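You operate a simulated robot arm through the tools that you are given. There is no shell and no other tool.

You are at the controls of a simulated robot arm. One attempt, no reset.

TASK
Check lead three on the lead checker and sort it by the limit.
Fine: one press of the green key; good tray if within the limit, else reject tray.
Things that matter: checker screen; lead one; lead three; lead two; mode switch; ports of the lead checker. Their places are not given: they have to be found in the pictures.

Only the result counts: the job must be done as asked and must still hold three seconds after the hand-in. Knocking over, shifting, dropping, spilling or breaking anything else fails it.

THE ROBOT
A 7-joint arm with a two-finger parallel gripper, fixed in place. Base frame: the origin is on the floor under the middle of its stand, x ahead of it, y to its left, z up; the work surface is at about z = 0.852. Lengths are in m, angles in rad, forces in N, time in s.
With the tool pointing down near the work surface it reaches from about 0.34 to 0.76 m from the base axis. Its first joint turns from -2.007 to 2.007 rad. Payload 3.91 kg.
The tool frame sits at the grasp point between the pads (the TCP): z along the fingers, y along the line on which they close. The tips reach 0.03 m beyond it. Largest opening 0.11 m; finger width 0.02, thickness 0.01; the body of the gripper, 0.048 by 0.112 m, starts 0.055 m behind the TCP.
Orientation is told as [roll, pitch, yaw] about the base's x, y, z axes, in that order, counted from this pose: with the fingers straight down and closing along the base's y, the tool's x points along the base's -x, its y along +y and its z along -z.

THE INTERFACE
- The arm moves only by the tool apply_moves. Its argument "moves" is a list of rows, each an object (a shift or turn left out is 0, a gripper value left out holds the last) with "offset": the shift along the base's x, y, z in m, a list of three; "dr": the turn, a rotation vector about the base's x, y, z in rad, a list of three; "gripper": the gripper command, from -1 (fully open) to 1 (shut), values between in proportion. In form: [{"offset": [dx, dy, dz], "dr": [ax, ay, az], "gripper": gripper}, ...]. A call has 1 to 20 rows; each row is the pose to reach, as a shift and turn from the pose commanded when the call began. Each row takes 0.2 s and may step no farther than 0.05 m and 0.15 rad from the row before; otherwise, or with a gripper value out of range, the whole call is refused. Where a pose cannot be reached the arm comes as near as it can. A force on the tool above 40 N (or 10 N above the force at the start of the call, whichever is more), or a blocked arm, ends the call early, and 0.2 s more pass. The fingers move at their own pace (about 0.108 m/s each) and stop on an object; they squeeze with about 25 N. The grip force told is the motor's: it shows also when the fingers shut on nothing. Time passes only in rows, and 0.2 s behind the last, so rows that repeat a pose let the fingers close. The reply holds the time, the measured pose of the TCP, the force on the tool along the base axes, the opening and the grip force, in the units named above and with some noise, with the torque about the TCP (base axes, N m) and any sound that the robot's microphone picked up, and new pictures: "pictures" is both (left out), scene, wrist or none.
- Cameras (640 x 400 px; columns grow to the right, rows downward): "scene" is fixed at [0.051, -0.4992, 1.413]; the picture's right is [0.71, -0.70, 0.00], its down [-0.37, -0.38, -0.85] and it looks along [0.59, 0.60, -0.53] (base axes); focal length 370 px, centre (320, 200). "wrist" rides on the gripper at [0.072, 0.017, -0.103] in the tool frame; the picture's right is [-0.23, 0.97, 0.00], its down [-0.76, -0.18, -0.62] and it looks along [-0.61, -0.14, 0.78] (tool axes); focal length 222 px, centre (320, 200).
- lift_body(by): slides the trunk up (or, below 0, down) by that many m; the arm rides with it, the base frame stays. It gives what a move gives, with no picture.
- locate(camera, pixels): there is no depth. For up to 12 entries [column, row, z] of the newest picture of that camera ("zoom" is the newest enlarged one), the place [x, y] in the base frame at which the ray of that pixel passes the height z, good to about 0.002 m. It takes no simulated time.
- inspect(camera, box): a new picture of the part [left, top, right, bottom] of that camera's present view, enlarged. It takes no simulated time.
- job_done(): hands the job in; it is judged then, once.

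Open the gripper and draw the arm clear of the work before you hand the job in, unless the task says otherwise.

The tools are called after "Emit:" as a command line: name --argument value ..., lists and objects as JSON in quotes. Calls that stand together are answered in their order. apply_moves: Moves the arm, as the interface text tells. Its arguments: {"type":"object","properties":{"moves":{"type":"array","items":{"type":"object","properties":{"offset":{"type":"array","items":{"type":"number"}},"dr":{"type":"array","items":{"type":"number"}},"gripper":{"type":"number"}}}},"pictures":{"type":"string","enum":["both","scene","wrist","none"]}},"required":["moves"]} The other tools are called the same way: lift_body (by) moves the trunk up or down; locate (camera, pixels) gives the place at which the rays of pixels pass given heights; inspect (camera, box) takes an enlarged picture of a part of a camera's view; job_done () hands the job in.

At the start:

```text
t: 0.0
tool_pos: [0.5268, -0.1331, 1.1304]
tcp_rot: [-0.001, -0.002, 0.001]
ft_force: [0.1, 0.1, -0.5]
torque: [0.04, -0.02, 0.0]
gripper_width: 0.1103
grip_force: 0.0
trunk travel left (down, up): [-0.775, 0.215]
```

scene: 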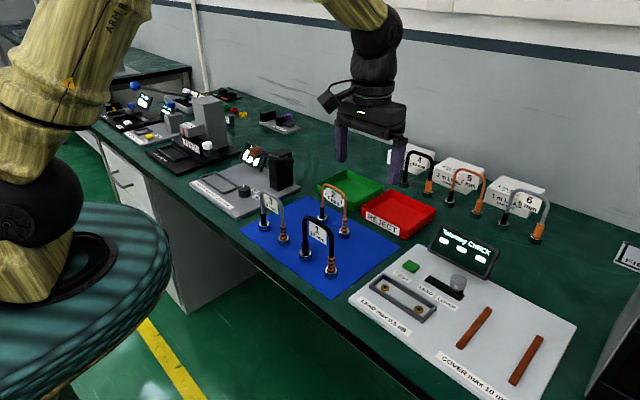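
wrist: 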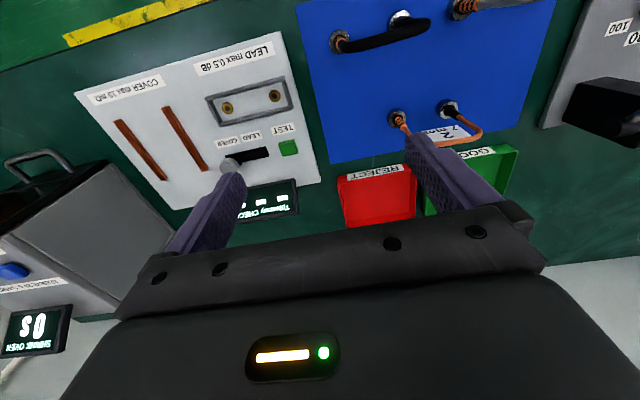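

I start by enlarging the parts of the scene that matter: the checker (about 350-580, 220-400) and the leads on the blue mat (about 240-400, 180-300).

Emit:
inspect --camera "scene" --box '[340, 210, 600, 400]'

Emit:
inspect --camera "scene" --box '[230, 160, 450, 300]'

Emit:
inspect --camera "scene" --box '[380, 130, 580, 260]'

Emit:
inspect --camera "wrist" --box '[70, 0, 330, 220]'

```text
2.11 times, centred on (470, 305) of scene
```

zoom: 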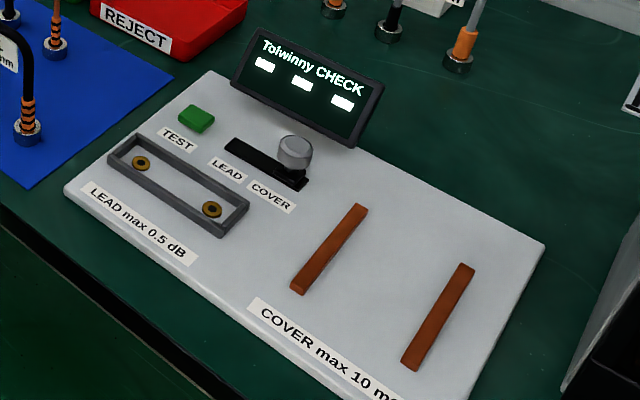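

```text
2.86 times, centred on (340, 230) of scene
```

zoom: 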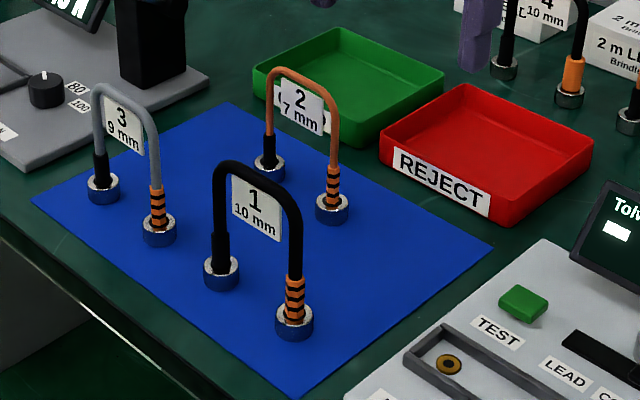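

```text
3.08 times, centred on (480, 195) of scene
```

zoom: 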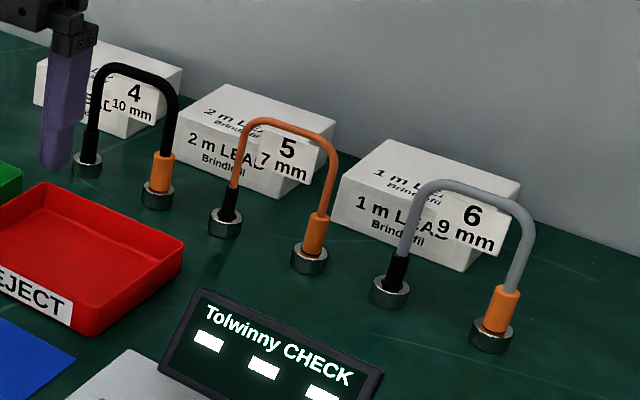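

```text
1.82 times, centred on (200, 110) of wrist
```

zoom: 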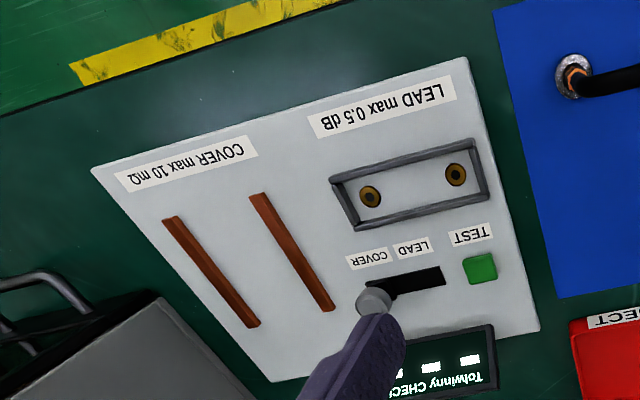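

The checker's slide switch stands at COVER, its two lead ports lie in the grey frame, and lead three is the grey one with tag "3 / 9 mm" at about (270, 220). I ask for places on the table of these points.

Emit:
locate --camera "scene" --pixels '[[264, 229, 0.852], [283.4, 243, 0.852], [397, 287, 0.87], [426, 306, 0.87], [420, 266, 0.88], [458, 280, 0.9], [305.5, 257, 0.852], [331, 277, 0.852], [322, 219, 0.852], [344, 235, 0.852], [348, 300, 0.852], [577, 323, 0.852]]'

Emit:
locate --camera "wrist" --pixels '[[227, 107, 0.87], [275, 95, 0.87], [289, 147, 0.88], [230, 165, 0.9], [264, 150, 0.87], [277, 31, 0.852], [76, 92, 0.852], [340, 178, 0.852], [412, 165, 0.852], [417, 215, 0.852], [346, 226, 0.852]]'

```text
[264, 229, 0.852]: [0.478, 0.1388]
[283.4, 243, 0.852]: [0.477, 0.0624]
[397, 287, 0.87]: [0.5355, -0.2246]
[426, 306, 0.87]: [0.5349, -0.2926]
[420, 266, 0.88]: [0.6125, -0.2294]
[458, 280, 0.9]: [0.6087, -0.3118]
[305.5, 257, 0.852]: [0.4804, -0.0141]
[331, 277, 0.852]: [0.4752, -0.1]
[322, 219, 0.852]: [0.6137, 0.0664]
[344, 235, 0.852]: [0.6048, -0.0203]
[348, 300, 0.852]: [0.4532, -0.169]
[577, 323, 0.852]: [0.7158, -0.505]
```

```text
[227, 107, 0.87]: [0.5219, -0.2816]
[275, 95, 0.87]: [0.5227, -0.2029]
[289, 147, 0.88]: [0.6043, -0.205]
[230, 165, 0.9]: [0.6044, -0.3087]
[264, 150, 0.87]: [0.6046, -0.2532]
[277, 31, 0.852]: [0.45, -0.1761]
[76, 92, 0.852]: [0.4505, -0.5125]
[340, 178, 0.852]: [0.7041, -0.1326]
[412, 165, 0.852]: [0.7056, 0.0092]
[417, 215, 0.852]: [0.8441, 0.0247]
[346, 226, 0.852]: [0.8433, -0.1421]
```

The port pixels from the enlarged picture work out to (385, 287.5) and (419, 309), so I redo those, at several heights, to fix the heights from the two cameras.

Emit:
locate --camera "scene" --pixels '[[385.2, 287.5, 0.87], [418.8, 309.3, 0.87], [411.7, 266, 0.87], [458, 281, 0.87], [458, 281, 0.9]]'

Emit:
inspect --camera "wrist" --box '[190, 60, 320, 220]'

Emit:
inspect --camera "scene" --box '[240, 180, 320, 250]'

```text
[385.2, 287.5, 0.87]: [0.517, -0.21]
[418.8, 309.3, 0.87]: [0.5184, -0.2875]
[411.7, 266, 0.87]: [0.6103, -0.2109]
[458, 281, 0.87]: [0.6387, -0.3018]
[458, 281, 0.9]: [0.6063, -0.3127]
```

```text
2.50 times, centred on (255, 140) of wrist
```

zoom: 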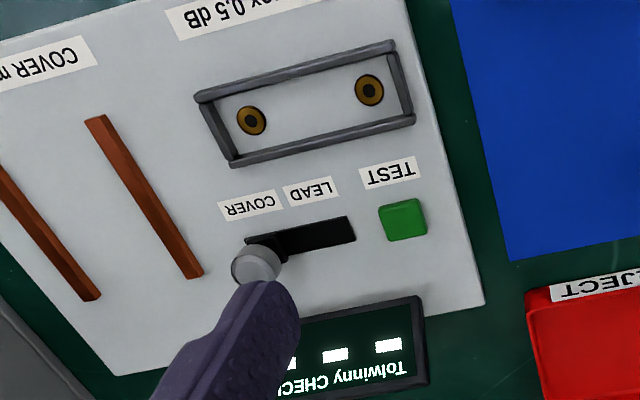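

```text
5.71 times, centred on (280, 215) of scene
```

zoom: 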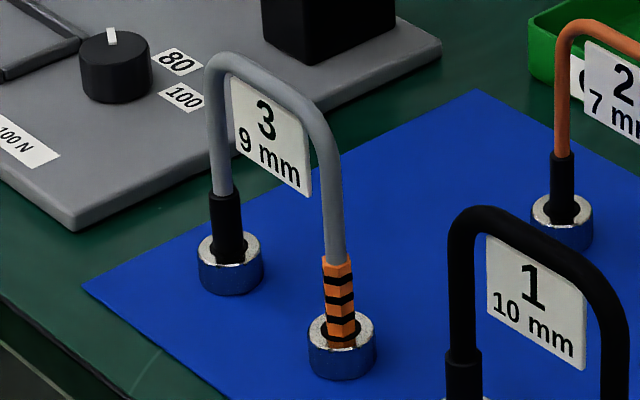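

Triangulating both cameras puts the checker plate at about z = 0.862, ports at (0.524, -0.205) and (0.524, -0.285), and the switch knob near (0.606, -0.312, 0.90). I move in closer above the switch for a better look with the wrist camera, fingers shut for a push.

Emit:
apply_moves --moves '[{"offset": [-0.01, -0.042, -0.02], "gripper": 1}, {"offset": [-0.02, -0.084, -0.04]}, {"offset": [-0.03, -0.126, -0.06]}, {"offset": [-0.035, -0.168, -0.08]}, {"offset": [-0.035, -0.19, -0.1]}, {"offset": [-0.035, -0.19, -0.1]}]'

Emit:
locate --camera "scene" --pixels '[[458, 281, 0.9], [438, 275, 0.862], [462, 294, 0.862]]'

```text
t: 1.4
tool_pos: [0.4929, -0.322, 1.0306]
tcp_rot: [-0.001, 0.001, 0.002]
ft_force: [0.7, 0.3, -0.6]
torque: [0.0, 0.02, -0.01]
gripper_width: 0.0
grip_force: 24.6
trunk travel left (down, up): [-0.775, 0.215]
```

scene: 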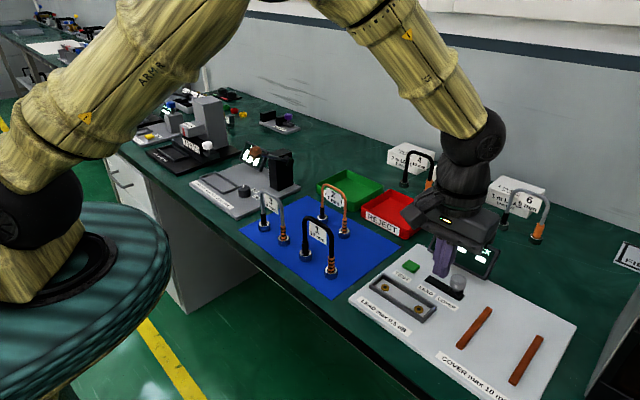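
wrist: 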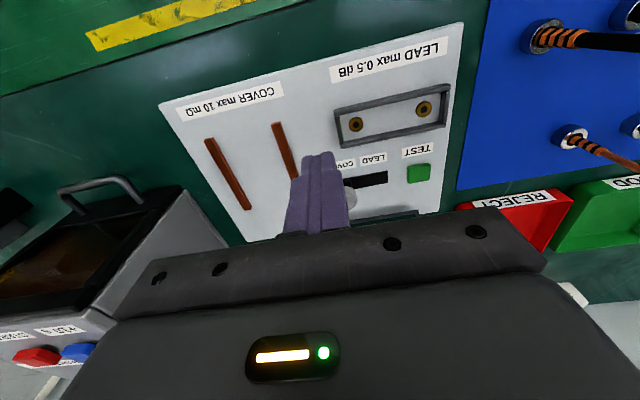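

```text
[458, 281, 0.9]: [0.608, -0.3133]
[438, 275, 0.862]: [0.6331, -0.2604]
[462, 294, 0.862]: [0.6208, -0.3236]
```

The knob is half hidden behind the shut fingers at about (348, 200); I enlarge that part in both views to read the slot ends.

Emit:
inspect --camera "wrist" --box '[280, 130, 460, 240]'

Emit:
inspect --camera "scene" --box '[400, 230, 510, 310]'

```text
3.56 times, centred on (370, 185) of wrist
```

zoom: 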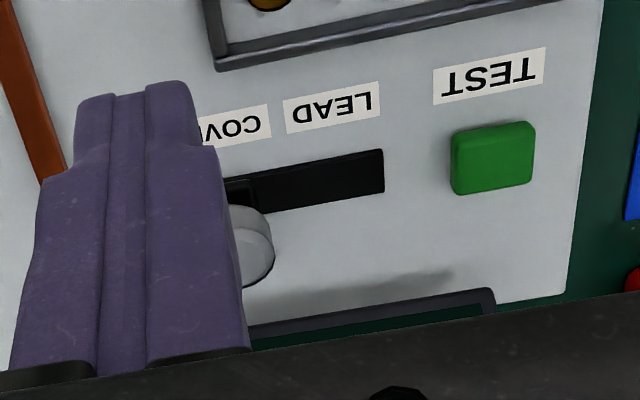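

```text
5.00 times, centred on (455, 270) of scene
```

zoom: 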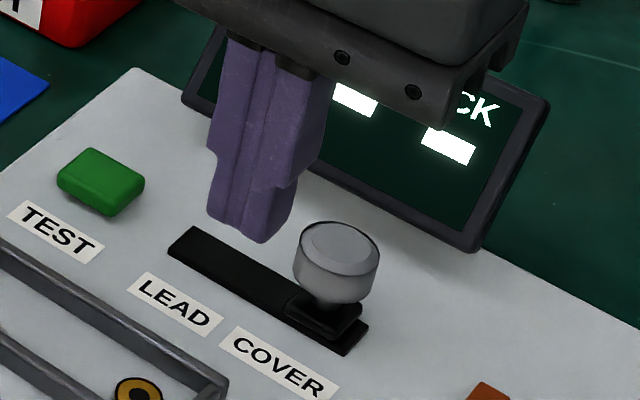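

The knob's cap centre is near zoom (336, 262), with its black foot at (322, 310) and the slot running from (190, 240) to (350, 340). I take the places of these points.

Emit:
locate --camera "zoom" --pixels '[[168, 252, 0.862], [193, 227, 0.862], [345, 355, 0.862], [368, 325, 0.862], [325, 320, 0.868], [338, 240, 0.9], [338, 240, 0.905], [294, 265, 0.895], [380, 262, 0.895], [100, 175, 0.87], [100, 175, 0.875], [465, 250, 0.862]]'

```text
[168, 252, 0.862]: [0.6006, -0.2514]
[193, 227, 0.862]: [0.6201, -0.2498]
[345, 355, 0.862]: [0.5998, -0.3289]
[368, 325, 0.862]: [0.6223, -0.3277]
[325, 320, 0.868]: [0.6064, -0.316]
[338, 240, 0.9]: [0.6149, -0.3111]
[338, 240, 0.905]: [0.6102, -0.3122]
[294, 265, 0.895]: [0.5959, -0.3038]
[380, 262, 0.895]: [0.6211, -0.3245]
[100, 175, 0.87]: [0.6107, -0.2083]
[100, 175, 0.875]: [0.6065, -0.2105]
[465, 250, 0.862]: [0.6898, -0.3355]
```

The knob axis comes out at about (0.611, -0.311), cap from about z = 0.882 to 0.90, and the slot spans y -0.250 to -0.328. Before coming down on its COVER side I check how near the orange bar (scene 487, 308) is.

Emit:
locate --camera "scene" --pixels '[[487.5, 306, 0.862], [487.5, 306, 0.875], [460.5, 347, 0.862], [482, 308, 0.875]]'

Emit:
locate --camera "wrist" --pixels '[[276, 123, 0.862], [276, 123, 0.875], [348, 122, 0.862], [424, 107, 0.862], [419, 173, 0.872]]'

```text
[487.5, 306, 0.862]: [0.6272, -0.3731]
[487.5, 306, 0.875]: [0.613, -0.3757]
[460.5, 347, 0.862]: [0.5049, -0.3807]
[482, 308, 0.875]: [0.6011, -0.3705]
```

```text
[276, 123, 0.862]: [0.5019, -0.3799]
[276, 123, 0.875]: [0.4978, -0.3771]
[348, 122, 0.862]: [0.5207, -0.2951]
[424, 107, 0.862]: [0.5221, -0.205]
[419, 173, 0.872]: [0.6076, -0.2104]
```

The bar sits at y of about -0.375, so the shut fingers fit between it and the knob at y = -0.346. I move over there and come down to put the tips at about z = 0.887.

Emit:
apply_moves --moves '[{"offset": [0.04, -0.008, 0.0], "gripper": 1}, {"offset": [0.08, -0.016, 0.0]}, {"offset": [0.116, -0.024, 0.0]}, {"offset": [0.116, -0.024, -0.03]}, {"offset": [0.116, -0.024, -0.06]}, {"offset": [0.116, -0.024, -0.085]}, {"offset": [0.116, -0.024, -0.085]}]'

Emit:
inspect --camera "scene" --box '[400, 230, 510, 310]'

```text
t: 3.0
tool_pos: [0.6082, -0.3473, 0.9453]
tcp_rot: [0.001, 0.0, 0.003]
ft_force: [-0.8, -0.3, 0.6]
torque: [0.02, 0.03, -0.02]
gripper_width: 0.0001
grip_force: 24.7
trunk travel left (down, up): [-0.775, 0.215]
```

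scene: 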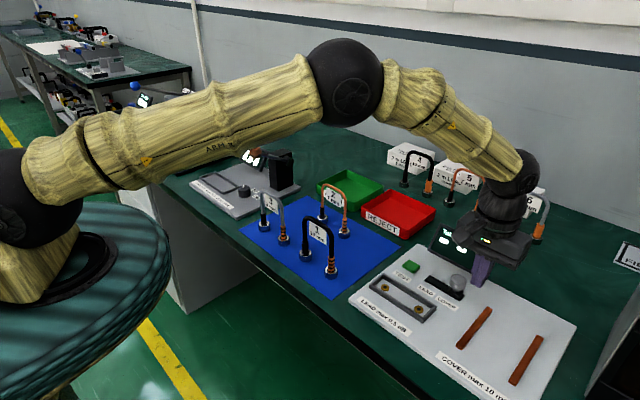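
wrist: 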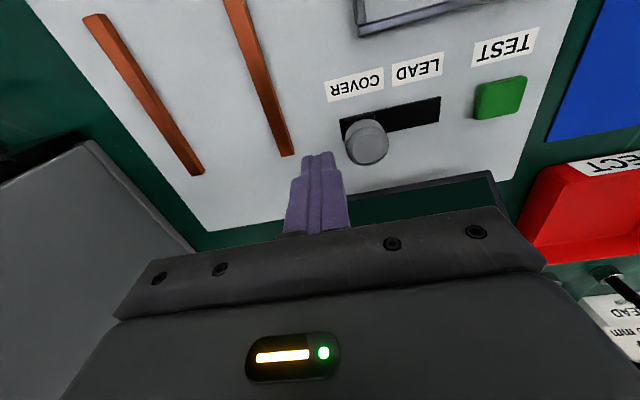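

```text
5.00 times, centred on (455, 270) of scene
```

zoom: 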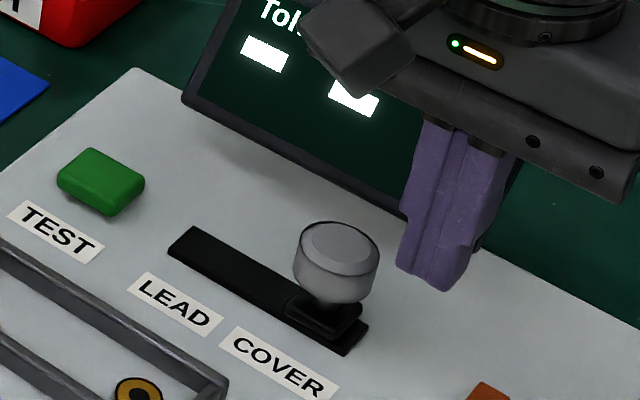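

The finger tip stands just to the COVER side of the knob and above it. I check where the screen is so that the gripper body stays clear of it when lowered.

Emit:
locate --camera "wrist" --pixels '[[497, 171, 0.87], [497, 171, 0.9], [497, 171, 0.93], [513, 180, 0.87], [368, 140, 0.9]]'

Emit:
locate --camera "scene" --pixels '[[428.3, 247.2, 0.87], [428.3, 247.2, 0.88], [442.5, 223.5, 0.9], [442.5, 223.5, 0.93], [442.5, 223.5, 0.95], [485, 280, 0.87], [500, 250, 0.93]]'

```text
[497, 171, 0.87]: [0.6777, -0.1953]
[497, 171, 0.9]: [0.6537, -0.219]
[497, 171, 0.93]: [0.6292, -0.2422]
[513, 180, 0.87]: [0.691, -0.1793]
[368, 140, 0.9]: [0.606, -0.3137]
```

```text
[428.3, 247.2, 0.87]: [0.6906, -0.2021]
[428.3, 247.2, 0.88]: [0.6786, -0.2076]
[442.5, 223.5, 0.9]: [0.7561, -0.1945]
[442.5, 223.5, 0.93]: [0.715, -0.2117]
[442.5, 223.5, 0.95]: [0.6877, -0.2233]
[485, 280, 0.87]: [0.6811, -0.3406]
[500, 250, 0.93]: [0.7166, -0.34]
```

The screen lies at x >= 0.67, well clear of the gripper body. I lower the tips to z of about 0.887 and push the knob slowly towards +y (the LEAD side).

Emit:
apply_moves --moves '[{"offset": [0.0, 0.0, -0.015], "gripper": 1}, {"offset": [0.0, 0.0, -0.028]}, {"offset": [0.0, 0.0, -0.028]}, {"offset": [0.0, 0.01, -0.028]}, {"offset": [0.0, 0.018, -0.028]}, {"offset": [0.0, 0.026, -0.028]}, {"offset": [0.0, 0.034, -0.028]}, {"offset": [0.0, 0.042, -0.028]}]'

Emit:
inspect --camera "scene" --box '[400, 230, 510, 310]'

```text
t: 4.8
tool_pos: [0.6089, -0.3045, 0.9178]
tcp_rot: [0.0, 0.0, 0.002]
ft_force: [0.0, -1.0, 0.1]
torque: [-0.02, 0.02, 0.01]
gripper_width: 0.0003
grip_force: 25.2
trunk travel left (down, up): [-0.775, 0.215]
```

scene: 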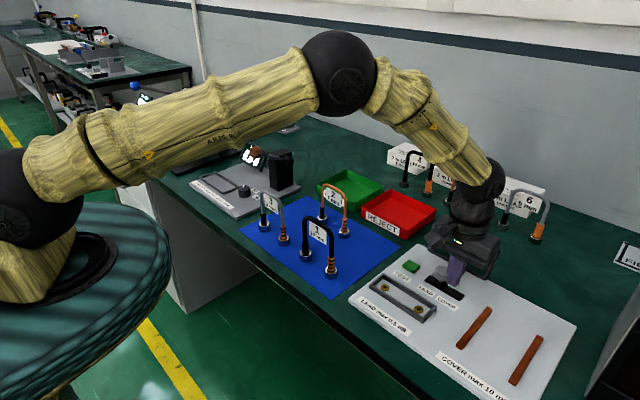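
wrist: 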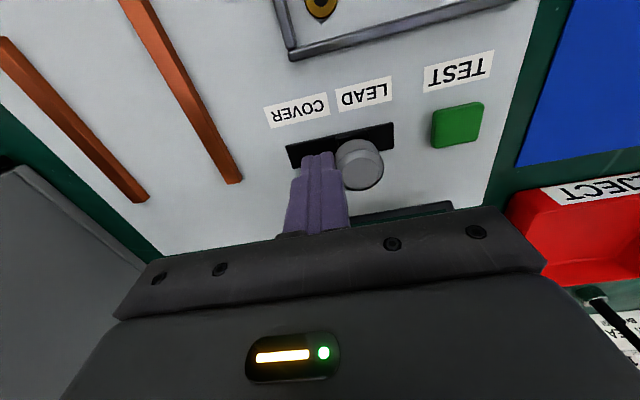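

```text
5.00 times, centred on (455, 270) of scene
```

zoom: 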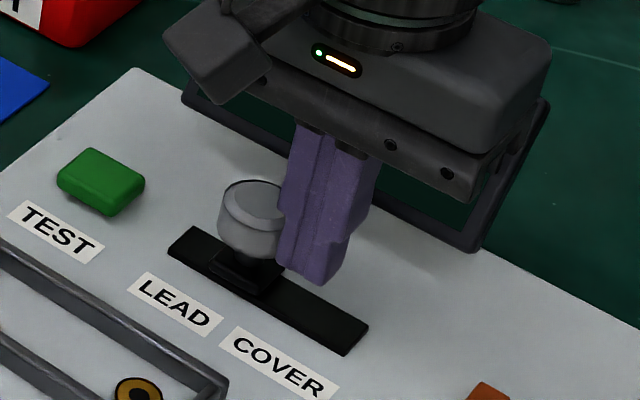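

The knob has slid to about two thirds of the way (foot block at zoom (245, 270), slot end at (180, 240)). I push on in small steps.

Emit:
apply_moves --moves '[{"offset": [0.0, 0.004, 0.0], "gripper": 1}, {"offset": [0.0, 0.008, 0.0]}, {"offset": [0.0, 0.012, 0.0]}]' --pictures "none"

Emit:
inspect --camera "scene" --box '[400, 230, 510, 310]'

```text
t: 5.6
tool_pos: [0.607, -0.2934, 0.9177]
tcp_rot: [0.0, 0.0, -0.001]
ft_force: [0.6, -0.4, 0.2]
torque: [-0.04, -0.01, -0.03]
gripper_width: 0.0
grip_force: 24.8
trunk travel left (down, up): [-0.775, 0.215]
```

```text
5.00 times, centred on (455, 270) of scene
```

zoom: 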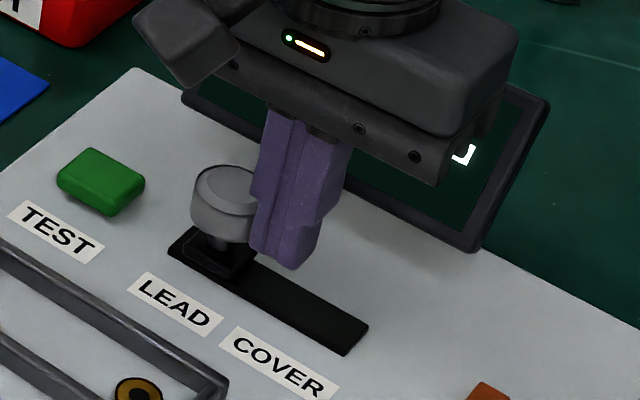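

The foot block is now almost at the LEAD end of the slot (zoom (180, 247)). I go on by 2 mm steps until the force shows the stop.

Emit:
apply_moves --moves '[{"offset": [0.0, 0.0015, 0.0], "gripper": 1}, {"offset": [0.0, 0.003, 0.0]}, {"offset": [0.0, 0.003, 0.0]}]' --pictures "none"

Emit:
inspect --camera "scene" --box '[400, 230, 510, 310]'

```text
t: 6.4
tool_pos: [0.608, -0.2913, 0.9188]
tcp_rot: [-0.001, 0.0, -0.001]
ft_force: [0.8, -6.3, -0.4]
torque: [-0.16, -0.04, -0.04]
gripper_width: 0.0001
grip_force: 25.2
trunk travel left (down, up): [-0.775, 0.215]
```

```text
5.00 times, centred on (455, 270) of scene
```

zoom: 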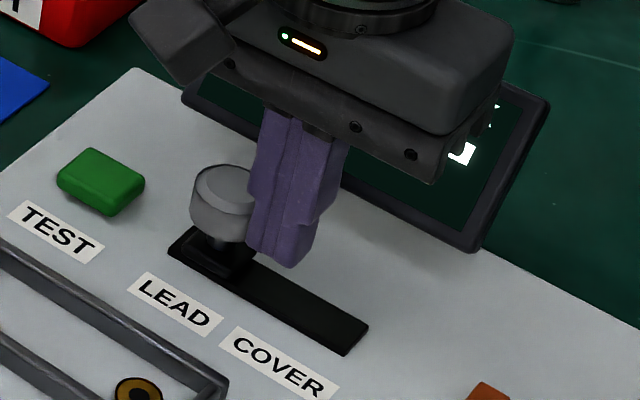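

The force of -6.3 N along y shows the knob is at its LEAD stop. I back off a little to -y, rise, and view the switch and screen again.

Emit:
apply_moves --moves '[{"offset": [0.0, -0.008, 0.0], "gripper": 1}, {"offset": [0.0, -0.018, 0.0]}, {"offset": [0.0, -0.018, 0.04]}, {"offset": [-0.01, -0.018, 0.085]}, {"offset": [-0.05, -0.01, 0.11]}, {"offset": [-0.09, 0.02, 0.13]}, {"offset": [-0.12, 0.06, 0.15]}, {"offset": [-0.12, 0.11, 0.15]}, {"offset": [-0.12, 0.16, 0.15]}]'

Emit:
inspect --camera "scene" --box '[340, 210, 600, 400]'

Emit:
inspect --camera "wrist" --box '[0, 0, 320, 200]'

```text
refused: row 6 steps farther than a row can; nothing moved
```

```text
2.11 times, centred on (470, 305) of scene
```

zoom: 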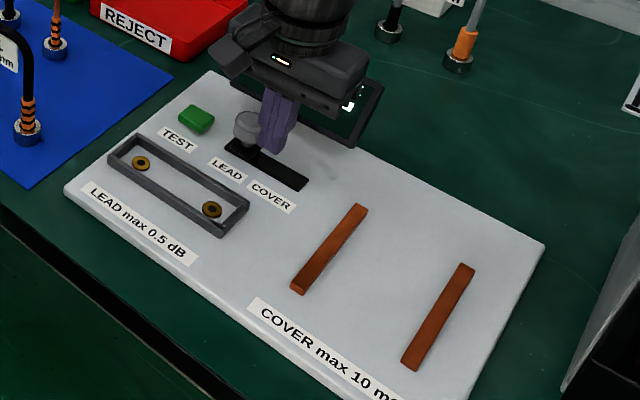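

```text
2.00 times, centred on (160, 100) of wrist
```

zoom: 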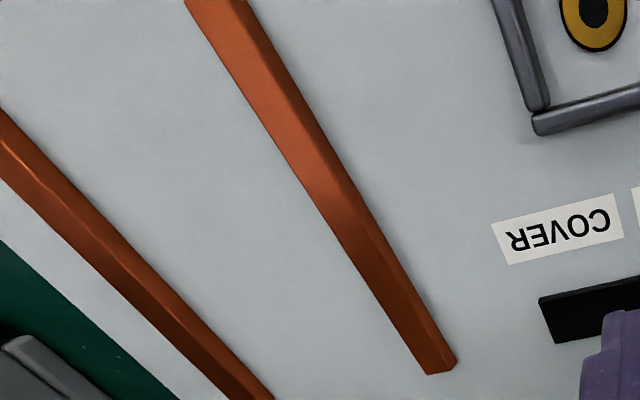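

One step in that call was just over 0.05 m, so it was refused and nothing moved. I send the same retreat with shorter steps.

Emit:
apply_moves --moves '[{"offset": [0.0, -0.008, 0.0], "gripper": 1}, {"offset": [0.0, -0.018, 0.0]}, {"offset": [0.0, -0.018, 0.04]}, {"offset": [-0.01, -0.018, 0.085]}, {"offset": [-0.04, -0.01, 0.11]}, {"offset": [-0.07, 0.01, 0.13]}, {"offset": [-0.1, 0.04, 0.15]}, {"offset": [-0.12, 0.08, 0.16]}, {"offset": [-0.13, 0.12, 0.16]}, {"offset": [-0.13, 0.165, 0.16]}, {"offset": [-0.13, 0.21, 0.16]}, {"offset": [-0.13, 0.25, 0.16]}]'

Emit:
inspect --camera "scene" --box '[400, 210, 510, 310]'

Emit:
inspect --camera "wrist" --box '[0, 0, 320, 200]'

```text
t: 9.0
tool_pos: [0.4776, -0.0389, 1.0768]
tcp_rot: [0.001, 0.002, 0.001]
ft_force: [0.1, 0.4, -0.3]
torque: [-0.03, 0.01, 0.01]
gripper_width: 0.0
grip_force: 25.0
trunk travel left (down, up): [-0.775, 0.215]
```

scene: 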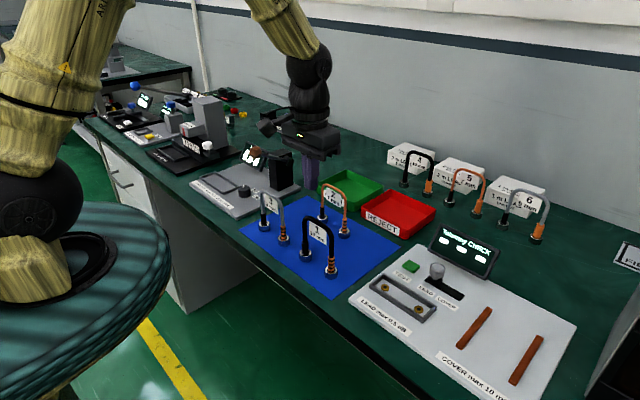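
wrist: 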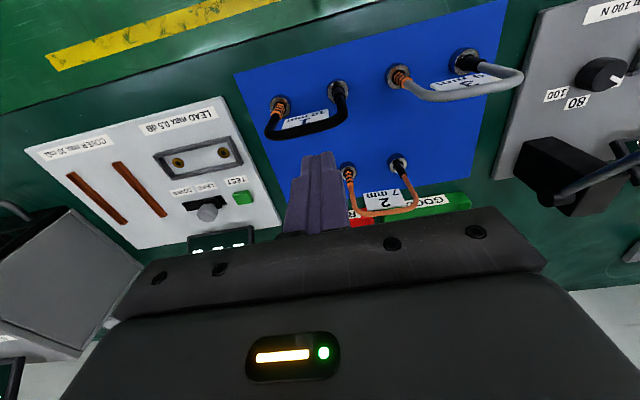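

```text
4.00 times, centred on (455, 260) of scene
```

zoom: 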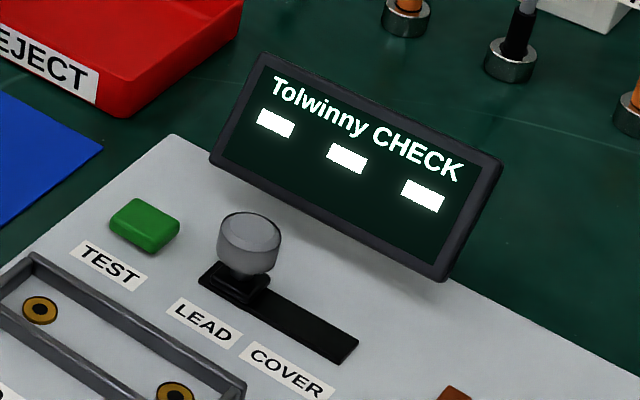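

```text
2.00 times, centred on (160, 100) of wrist
```

zoom: 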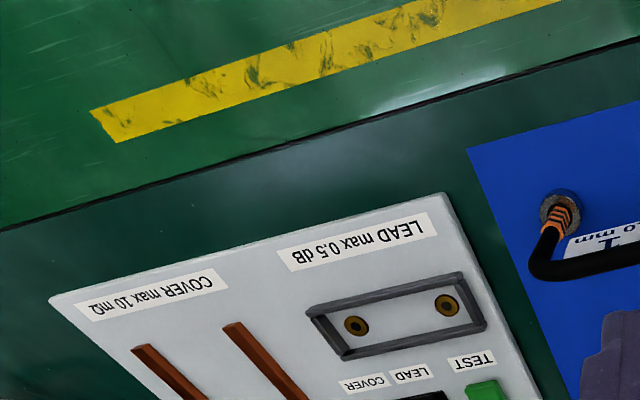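

The switch now stands at LEAD and the screen still shows dashes. Next I enlarge lead three, in the wrist picture around (400-520, 40-110) and in the scene around (270, 215).

Emit:
inspect --camera "wrist" --box '[370, 30, 540, 130]'

Emit:
locate --camera "zoom" --pixels '[[110, 180, 0.852], [110, 180, 0.865], [368, 115, 0.852], [368, 115, 0.865]]'

Emit:
inspect --camera "scene" --box '[240, 180, 320, 250]'

```text
3.76 times, centred on (455, 80) of wrist
```

zoom: 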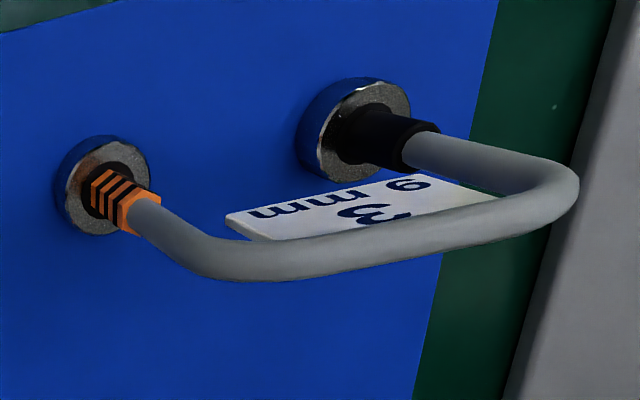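

```text
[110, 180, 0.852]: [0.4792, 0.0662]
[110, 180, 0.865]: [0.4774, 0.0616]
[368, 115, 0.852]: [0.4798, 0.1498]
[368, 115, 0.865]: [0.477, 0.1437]
```

```text
5.71 times, centred on (280, 215) of scene
```

zoom: 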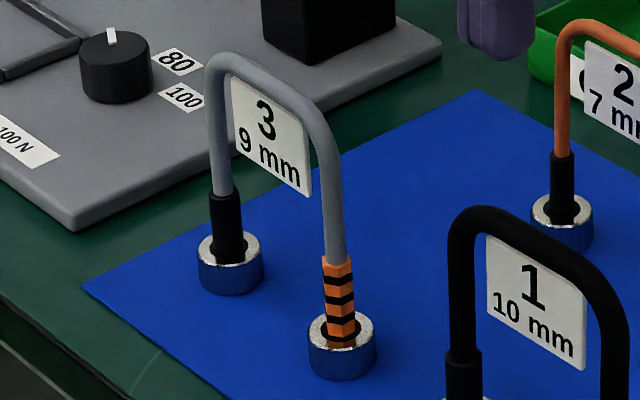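

Lead three stands in two small metal rings, black end at +y and striped end at -y. I triangulate ring tops and arch crown from both cameras.

Emit:
locate --camera "scene" --pixels '[[264.4, 223.4, 0.87], [284, 237.8, 0.87], [271, 195, 0.94], [271, 195, 0.95], [271, 195, 0.96], [261.6, 190.9, 0.95], [280.9, 201.9, 0.95], [271, 194, 0.935]]'

Emit:
locate --camera "wrist" --pixels '[[398.6, 76.5, 0.87], [467.2, 61.4, 0.87], [470, 92, 0.94], [470, 92, 0.95], [470, 92, 0.96], [427, 96.5, 0.95], [518, 77.3, 0.95]]'

```text
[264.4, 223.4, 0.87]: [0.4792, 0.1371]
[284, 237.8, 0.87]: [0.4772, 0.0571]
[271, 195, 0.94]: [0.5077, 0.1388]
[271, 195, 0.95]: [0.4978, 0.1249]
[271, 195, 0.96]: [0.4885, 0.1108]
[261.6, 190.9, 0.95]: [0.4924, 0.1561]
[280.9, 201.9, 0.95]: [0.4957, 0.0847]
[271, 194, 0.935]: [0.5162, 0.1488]
```

```text
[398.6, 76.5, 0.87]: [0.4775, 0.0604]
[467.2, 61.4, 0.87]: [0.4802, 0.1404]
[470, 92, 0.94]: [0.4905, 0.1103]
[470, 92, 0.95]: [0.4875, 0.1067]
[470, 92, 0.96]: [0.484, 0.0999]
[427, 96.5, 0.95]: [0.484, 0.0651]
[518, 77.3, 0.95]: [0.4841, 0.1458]
```

Rings sit at about (0.4785, 0.138) and (0.477, 0.058), with the arch crown near z = 0.968 at y of about 0.098. I go above the crown while turning the gripper 90 degrees, so that the fingers close along x across the cable, and open them to about 0.06 m.

Emit:
apply_moves --moves '[{"offset": [0.0, 0.013, 0.0], "dr": [0, 0, 0.14], "gripper": -0.09}, {"offset": [0.0, 0.026, 0.0], "dr": [0, 0, 0.28]}, {"offset": [0.0, 0.039, 0.0], "dr": [0, 0, 0.42]}, {"offset": [0.0, 0.052, 0.0], "dr": [0, 0, 0.56]}, {"offset": [0.0, 0.065, 0.0], "dr": [0, 0, 0.7]}, {"offset": [0.0, 0.078, 0.0], "dr": [0, 0, 0.84]}, {"offset": [0.0, 0.091, 0.0], "dr": [0, 0, 0.98]}, {"offset": [0.0, 0.104, 0.0], "dr": [0, 0, 1.12]}, {"offset": [0.0, 0.117, 0.0], "dr": [0, 0, 1.26]}, {"offset": [0.0, 0.13, 0.0], "dr": [0, 0, 1.4]}, {"offset": [0.0, 0.137, 0.0], "dr": [0, 0, 1.54]}, {"offset": [0.0, 0.137, 0.0], "dr": [0, 0, 1.5708]}, {"offset": [0.0, 0.137, 0.0], "dr": [0, 0, 1.5708]}]'

```text
t: 11.8
tool_pos: [0.4773, 0.0964, 1.0785]
tcp_rot: [0.001, -0.002, 1.572]
ft_force: [0.0, -1.0, -0.1]
torque: [-0.02, -0.02, -0.03]
gripper_width: 0.06
grip_force: 0.0
trunk travel left (down, up): [-0.775, 0.215]
```

scene: 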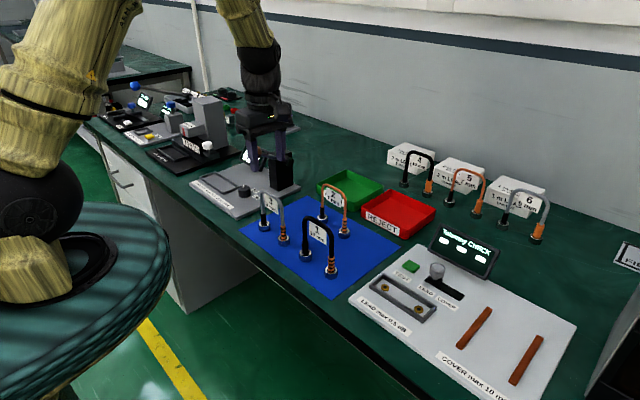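
wrist: 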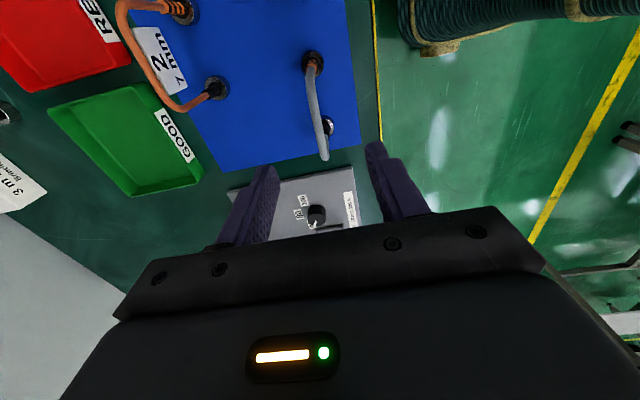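

The gripper is turned; in the wrist picture lead three runs from (312, 75) to (323, 155) between the fingers. I enlarge it and take the crown's place again.

Emit:
inspect --camera "wrist" --box '[260, 30, 380, 180]'

```text
2.67 times, centred on (320, 105) of wrist
```

zoom: 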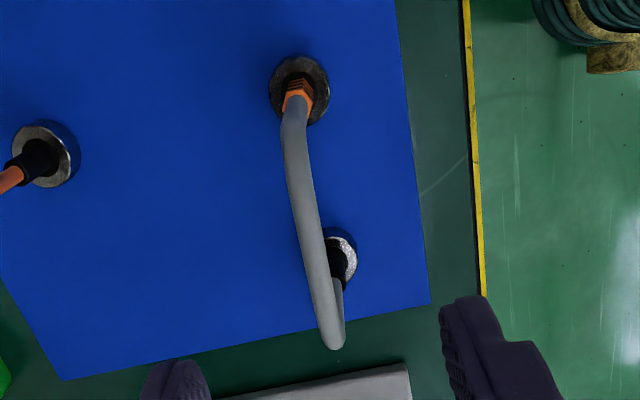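

Emit:
locate --camera "zoom" --pixels '[[300, 160, 0.968], [308, 220, 0.968], [318, 270, 0.968], [328, 320, 0.968], [300, 160, 0.96], [328, 320, 0.96], [300, 95, 0.871], [343, 255, 0.871]]'

```text
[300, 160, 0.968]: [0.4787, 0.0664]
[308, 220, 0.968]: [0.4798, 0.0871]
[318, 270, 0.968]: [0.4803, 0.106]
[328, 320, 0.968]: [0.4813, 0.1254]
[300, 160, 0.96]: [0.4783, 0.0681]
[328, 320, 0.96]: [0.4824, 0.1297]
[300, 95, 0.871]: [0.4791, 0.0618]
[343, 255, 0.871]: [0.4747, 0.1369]
```

The crown lies at x of about 0.479 and runs along y, centre y of about 0.098. I lower the open fingers around it to TCP z of about 0.965.

Emit:
apply_moves --moves '[{"offset": [0.002, 0.002, -0.03]}, {"offset": [0.002, 0.002, -0.06]}, {"offset": [0.002, 0.002, -0.085]}, {"offset": [0.002, 0.002, -0.1]}, {"offset": [0.002, 0.002, -0.112]}, {"offset": [0.002, 0.002, -0.112]}]'

Emit:
inspect --camera "scene" --box '[230, 150, 330, 260]'

Emit:
inspect --camera "wrist" --box '[220, 80, 420, 240]'

```text
t: 13.2
tool_pos: [0.4802, 0.0989, 0.9648]
tcp_rot: [-0.002, 0.0, 1.574]
ft_force: [0.1, -0.5, 0.4]
torque: [-0.05, 0.0, -0.02]
gripper_width: 0.0601
grip_force: 0.0
trunk travel left (down, up): [-0.775, 0.215]
```

scene: 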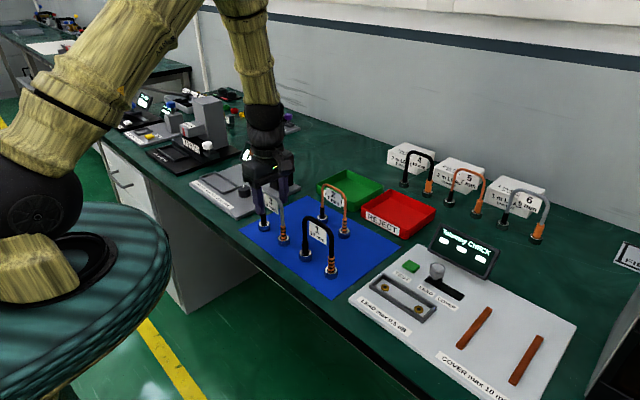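
wrist: 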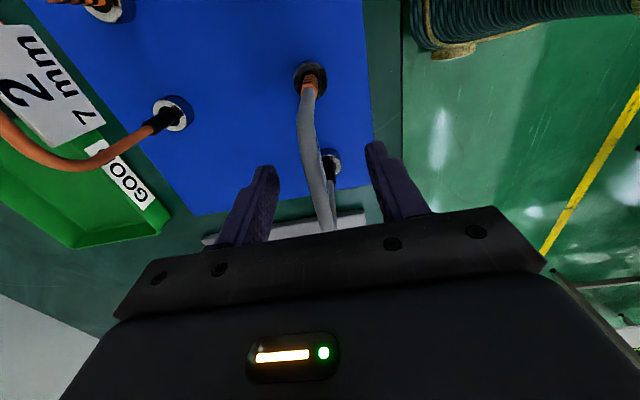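

```text
3.64 times, centred on (280, 205) of scene
```

zoom: 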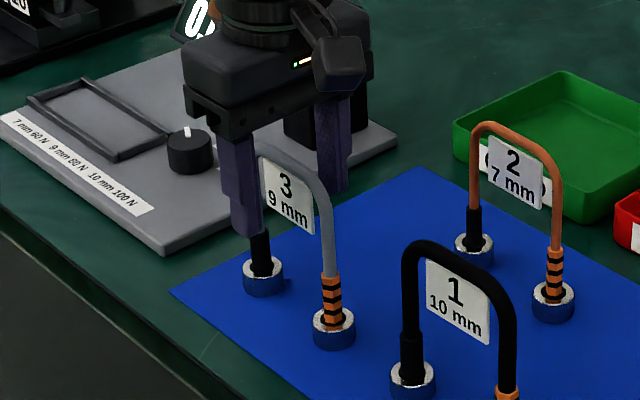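

```text
2.50 times, centred on (320, 160) of wrist
```

zoom: 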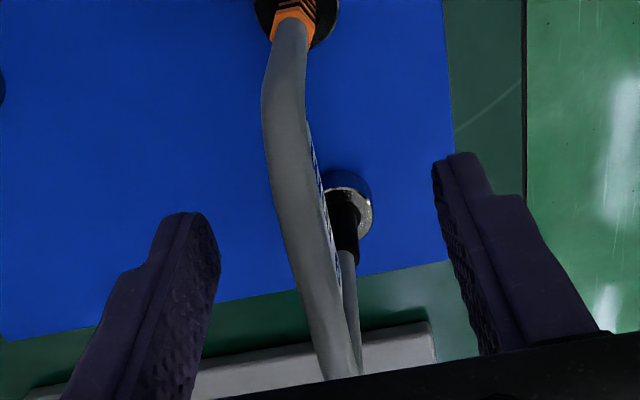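

The cable lies about midway between the fingers. I first close to about 0.014 m to check the centring before gripping fully.

Emit:
apply_moves --moves '[{"offset": [0, 0, 0], "gripper": 0.4}, {"offset": [0, 0, 0], "gripper": 0.72}, {"offset": [0, 0, 0], "gripper": 0.72}]' --pictures "none"

Emit:
inspect --camera "wrist" --box '[220, 80, 420, 240]'

Emit:
inspect --camera "scene" --box '[240, 170, 320, 250]'

```text
t: 14.0
tool_pos: [0.4798, 0.0988, 0.9651]
tcp_rot: [0.001, -0.001, 1.572]
ft_force: [-1.2, 0.0, 0.1]
torque: [0.0, 0.04, 0.01]
gripper_width: 0.0153
grip_force: 0.0
trunk travel left (down, up): [-0.775, 0.215]
```

```text
2.50 times, centred on (320, 160) of wrist
```

zoom: 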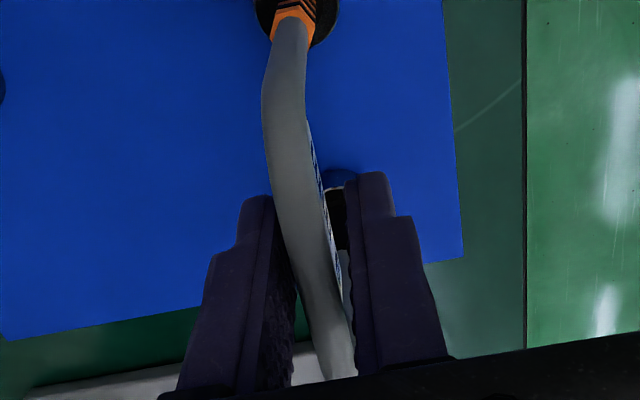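

```text
5.00 times, centred on (280, 210) of scene
```

zoom: 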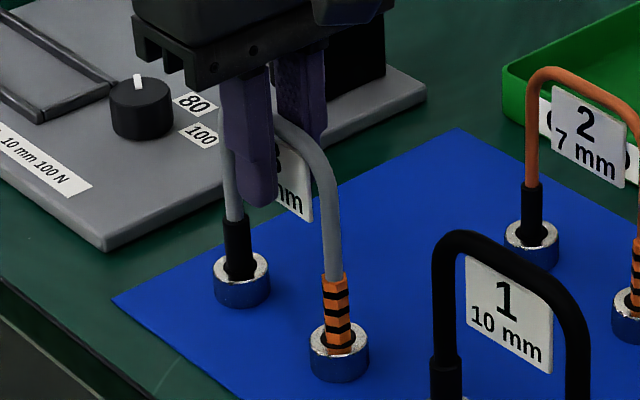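

The cable is between the pads with space on both sides. I close fully and read the force.

Emit:
apply_moves --moves '[{"offset": [0, 0, 0], "gripper": 1}, {"offset": [0, 0, 0], "gripper": 1}, {"offset": [0, 0, 0], "gripper": 1}]' --pictures "none"

Emit:
inspect --camera "scene" --box '[240, 170, 320, 250]'

```text
t: 14.8
tool_pos: [0.4794, 0.0986, 0.9658]
tcp_rot: [-0.001, 0.001, 1.572]
ft_force: [-0.3, 0.4, -0.2]
torque: [0.03, 0.0, -0.01]
gripper_width: 0.0098
grip_force: 25.0
trunk travel left (down, up): [-0.775, 0.215]
```

```text
5.00 times, centred on (280, 210) of scene
```

zoom: 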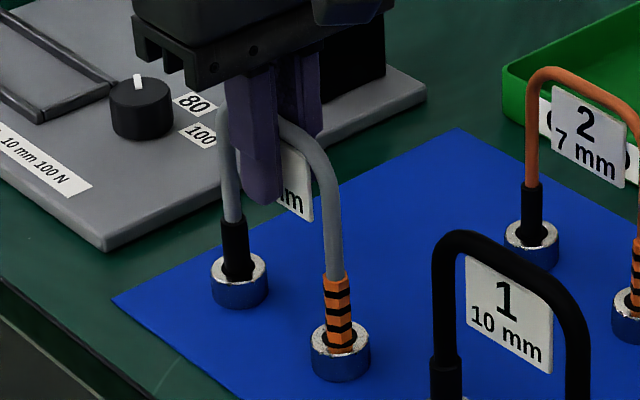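

The fingers hold the 9 mm cable (opening 0.0098). I lift slowly straight up and look whether the rings stay or come along.

Emit:
apply_moves --moves '[{"offset": [0, 0, 0.006], "gripper": 1}, {"offset": [0, 0, 0.014]}, {"offset": [0, 0, 0.024]}, {"offset": [0, 0, 0.036]}, {"offset": [0, 0, 0.05]}]'

Emit:
inspect --camera "scene" --box '[240, 150, 320, 250]'

Emit:
inspect --camera "wrist" --box '[220, 30, 420, 240]'

```text
t: 16.0
tool_pos: [0.4794, 0.0987, 1.0158]
tcp_rot: [-0.001, 0.001, 1.57]
ft_force: [0.5, 0.1, -1.2]
torque: [-0.02, -0.02, 0.0]
gripper_width: 0.0099
grip_force: 25.0
trunk travel left (down, up): [-0.775, 0.215]
```

scene: 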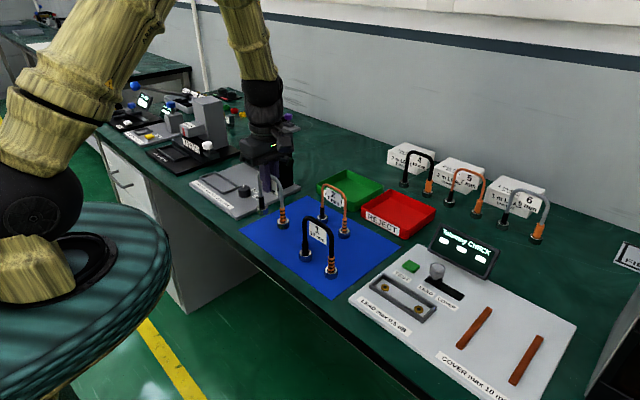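
wrist: 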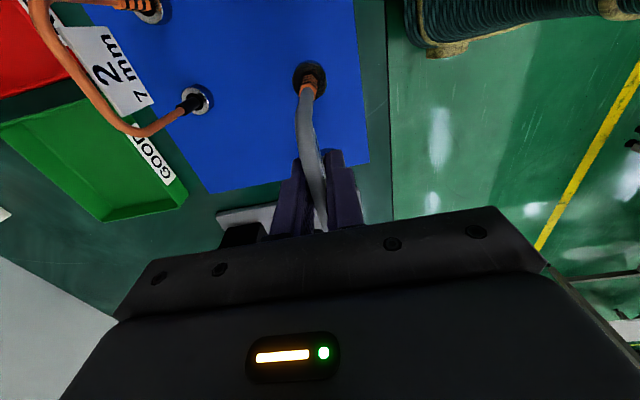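

```text
4.00 times, centred on (280, 200) of scene
```

zoom: 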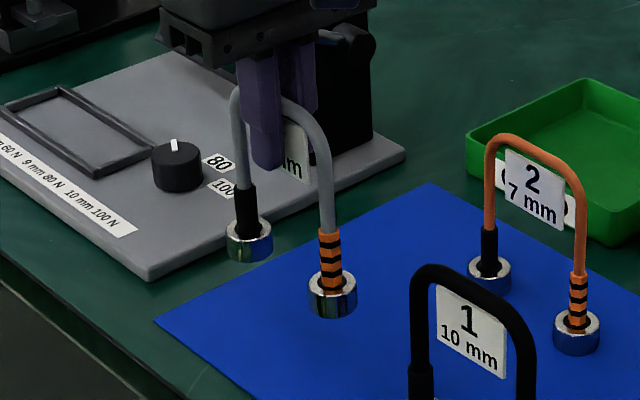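

```text
1.90 times, centred on (320, 135) of wrist
```

zoom: 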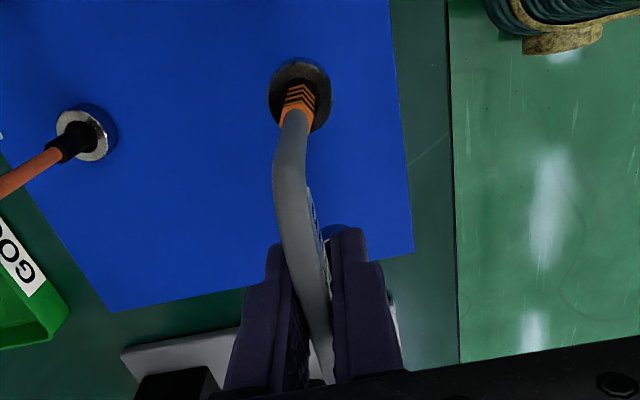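

The metal rings come up with the lead: they are its plug feet. I raise it well above lead one (crown about z = 0.975) and carry it to above the ports.

Emit:
apply_moves --moves '[{"offset": [0, 0, 0.035], "gripper": 1}, {"offset": [0, 0, 0.07]}, {"offset": [0, 0, 0.105]}, {"offset": [0.0, 0.0, 0.125]}, {"offset": [0.005, -0.04, 0.125]}, {"offset": [0.01, -0.08, 0.125]}, {"offset": [0.015, -0.12, 0.125]}, {"offset": [0.02, -0.16, 0.125]}, {"offset": [0.025, -0.2, 0.125]}, {"offset": [0.03, -0.24, 0.125]}, {"offset": [0.035, -0.28, 0.125]}, {"offset": [0.04, -0.315, 0.125]}, {"offset": [0.0446, -0.3436, 0.125]}, {"offset": [0.0446, -0.3436, 0.11]}, {"offset": [0.0446, -0.3436, 0.09]}, {"offset": [0.0446, -0.3436, 0.09]}]'

Emit:
inspect --camera "scene" --box '[340, 180, 480, 330]'

Emit:
inspect --camera "wrist" --box '[220, 0, 420, 240]'

```text
t: 19.4
tool_pos: [0.5236, -0.2433, 1.1049]
tcp_rot: [0.0, 0.0, 1.572]
ft_force: [0.7, -0.3, -1.7]
torque: [-0.02, 0.01, -0.01]
gripper_width: 0.0097
grip_force: 24.8
trunk travel left (down, up): [-0.775, 0.215]
```

scene: 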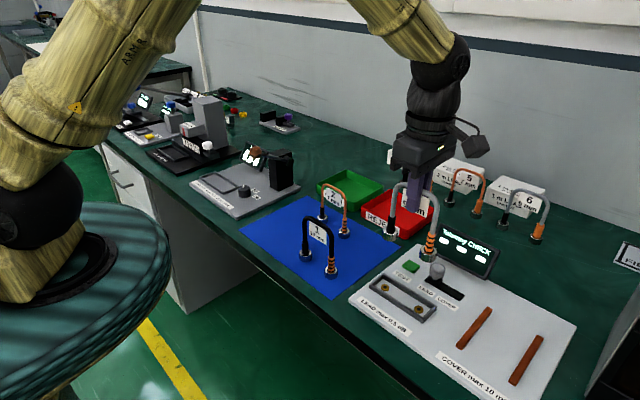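
wrist: 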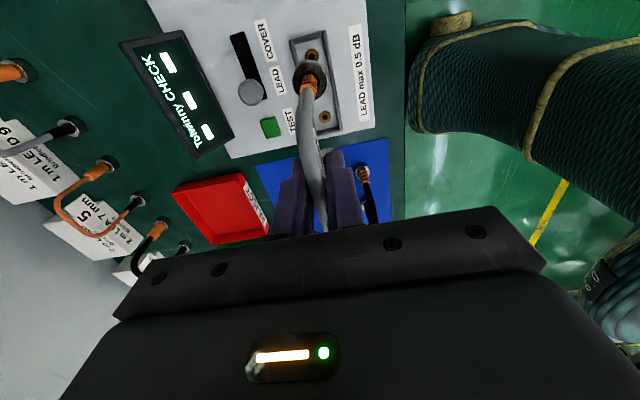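

```text
2.67 times, centred on (410, 255) of scene
```

zoom: 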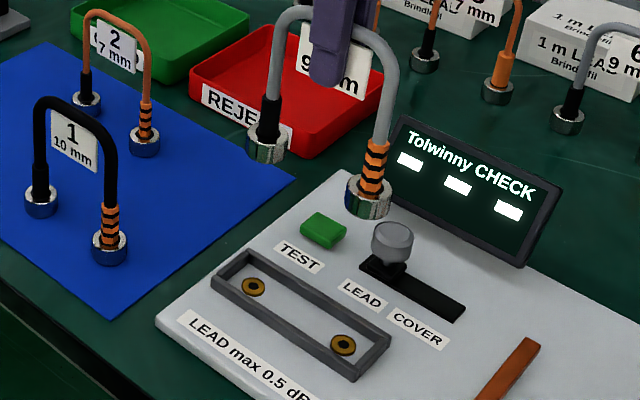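

```text
1.67 times, centred on (320, 120) of wrist
```

zoom: 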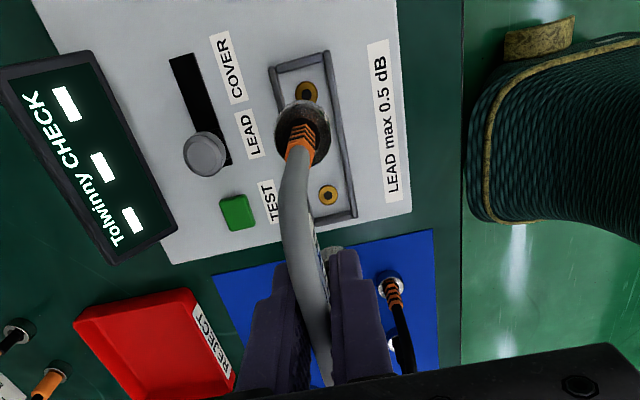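

The lead hangs above the checker. I enlarge the scene around the ports and feet and measure the frame, the ports and the feet.

Emit:
inspect --camera "scene" --box '[350, 200, 450, 330]'

```text
3.08 times, centred on (400, 265) of scene
```

zoom: 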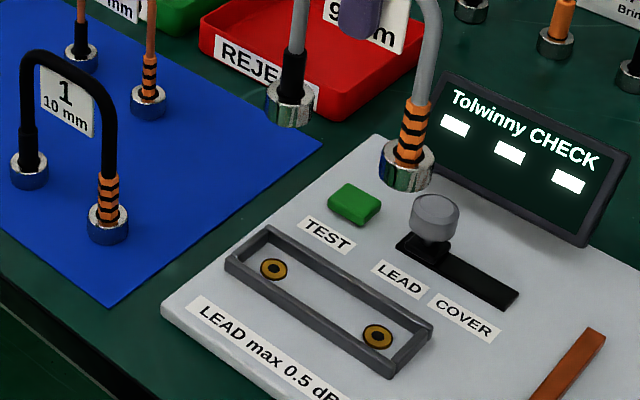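

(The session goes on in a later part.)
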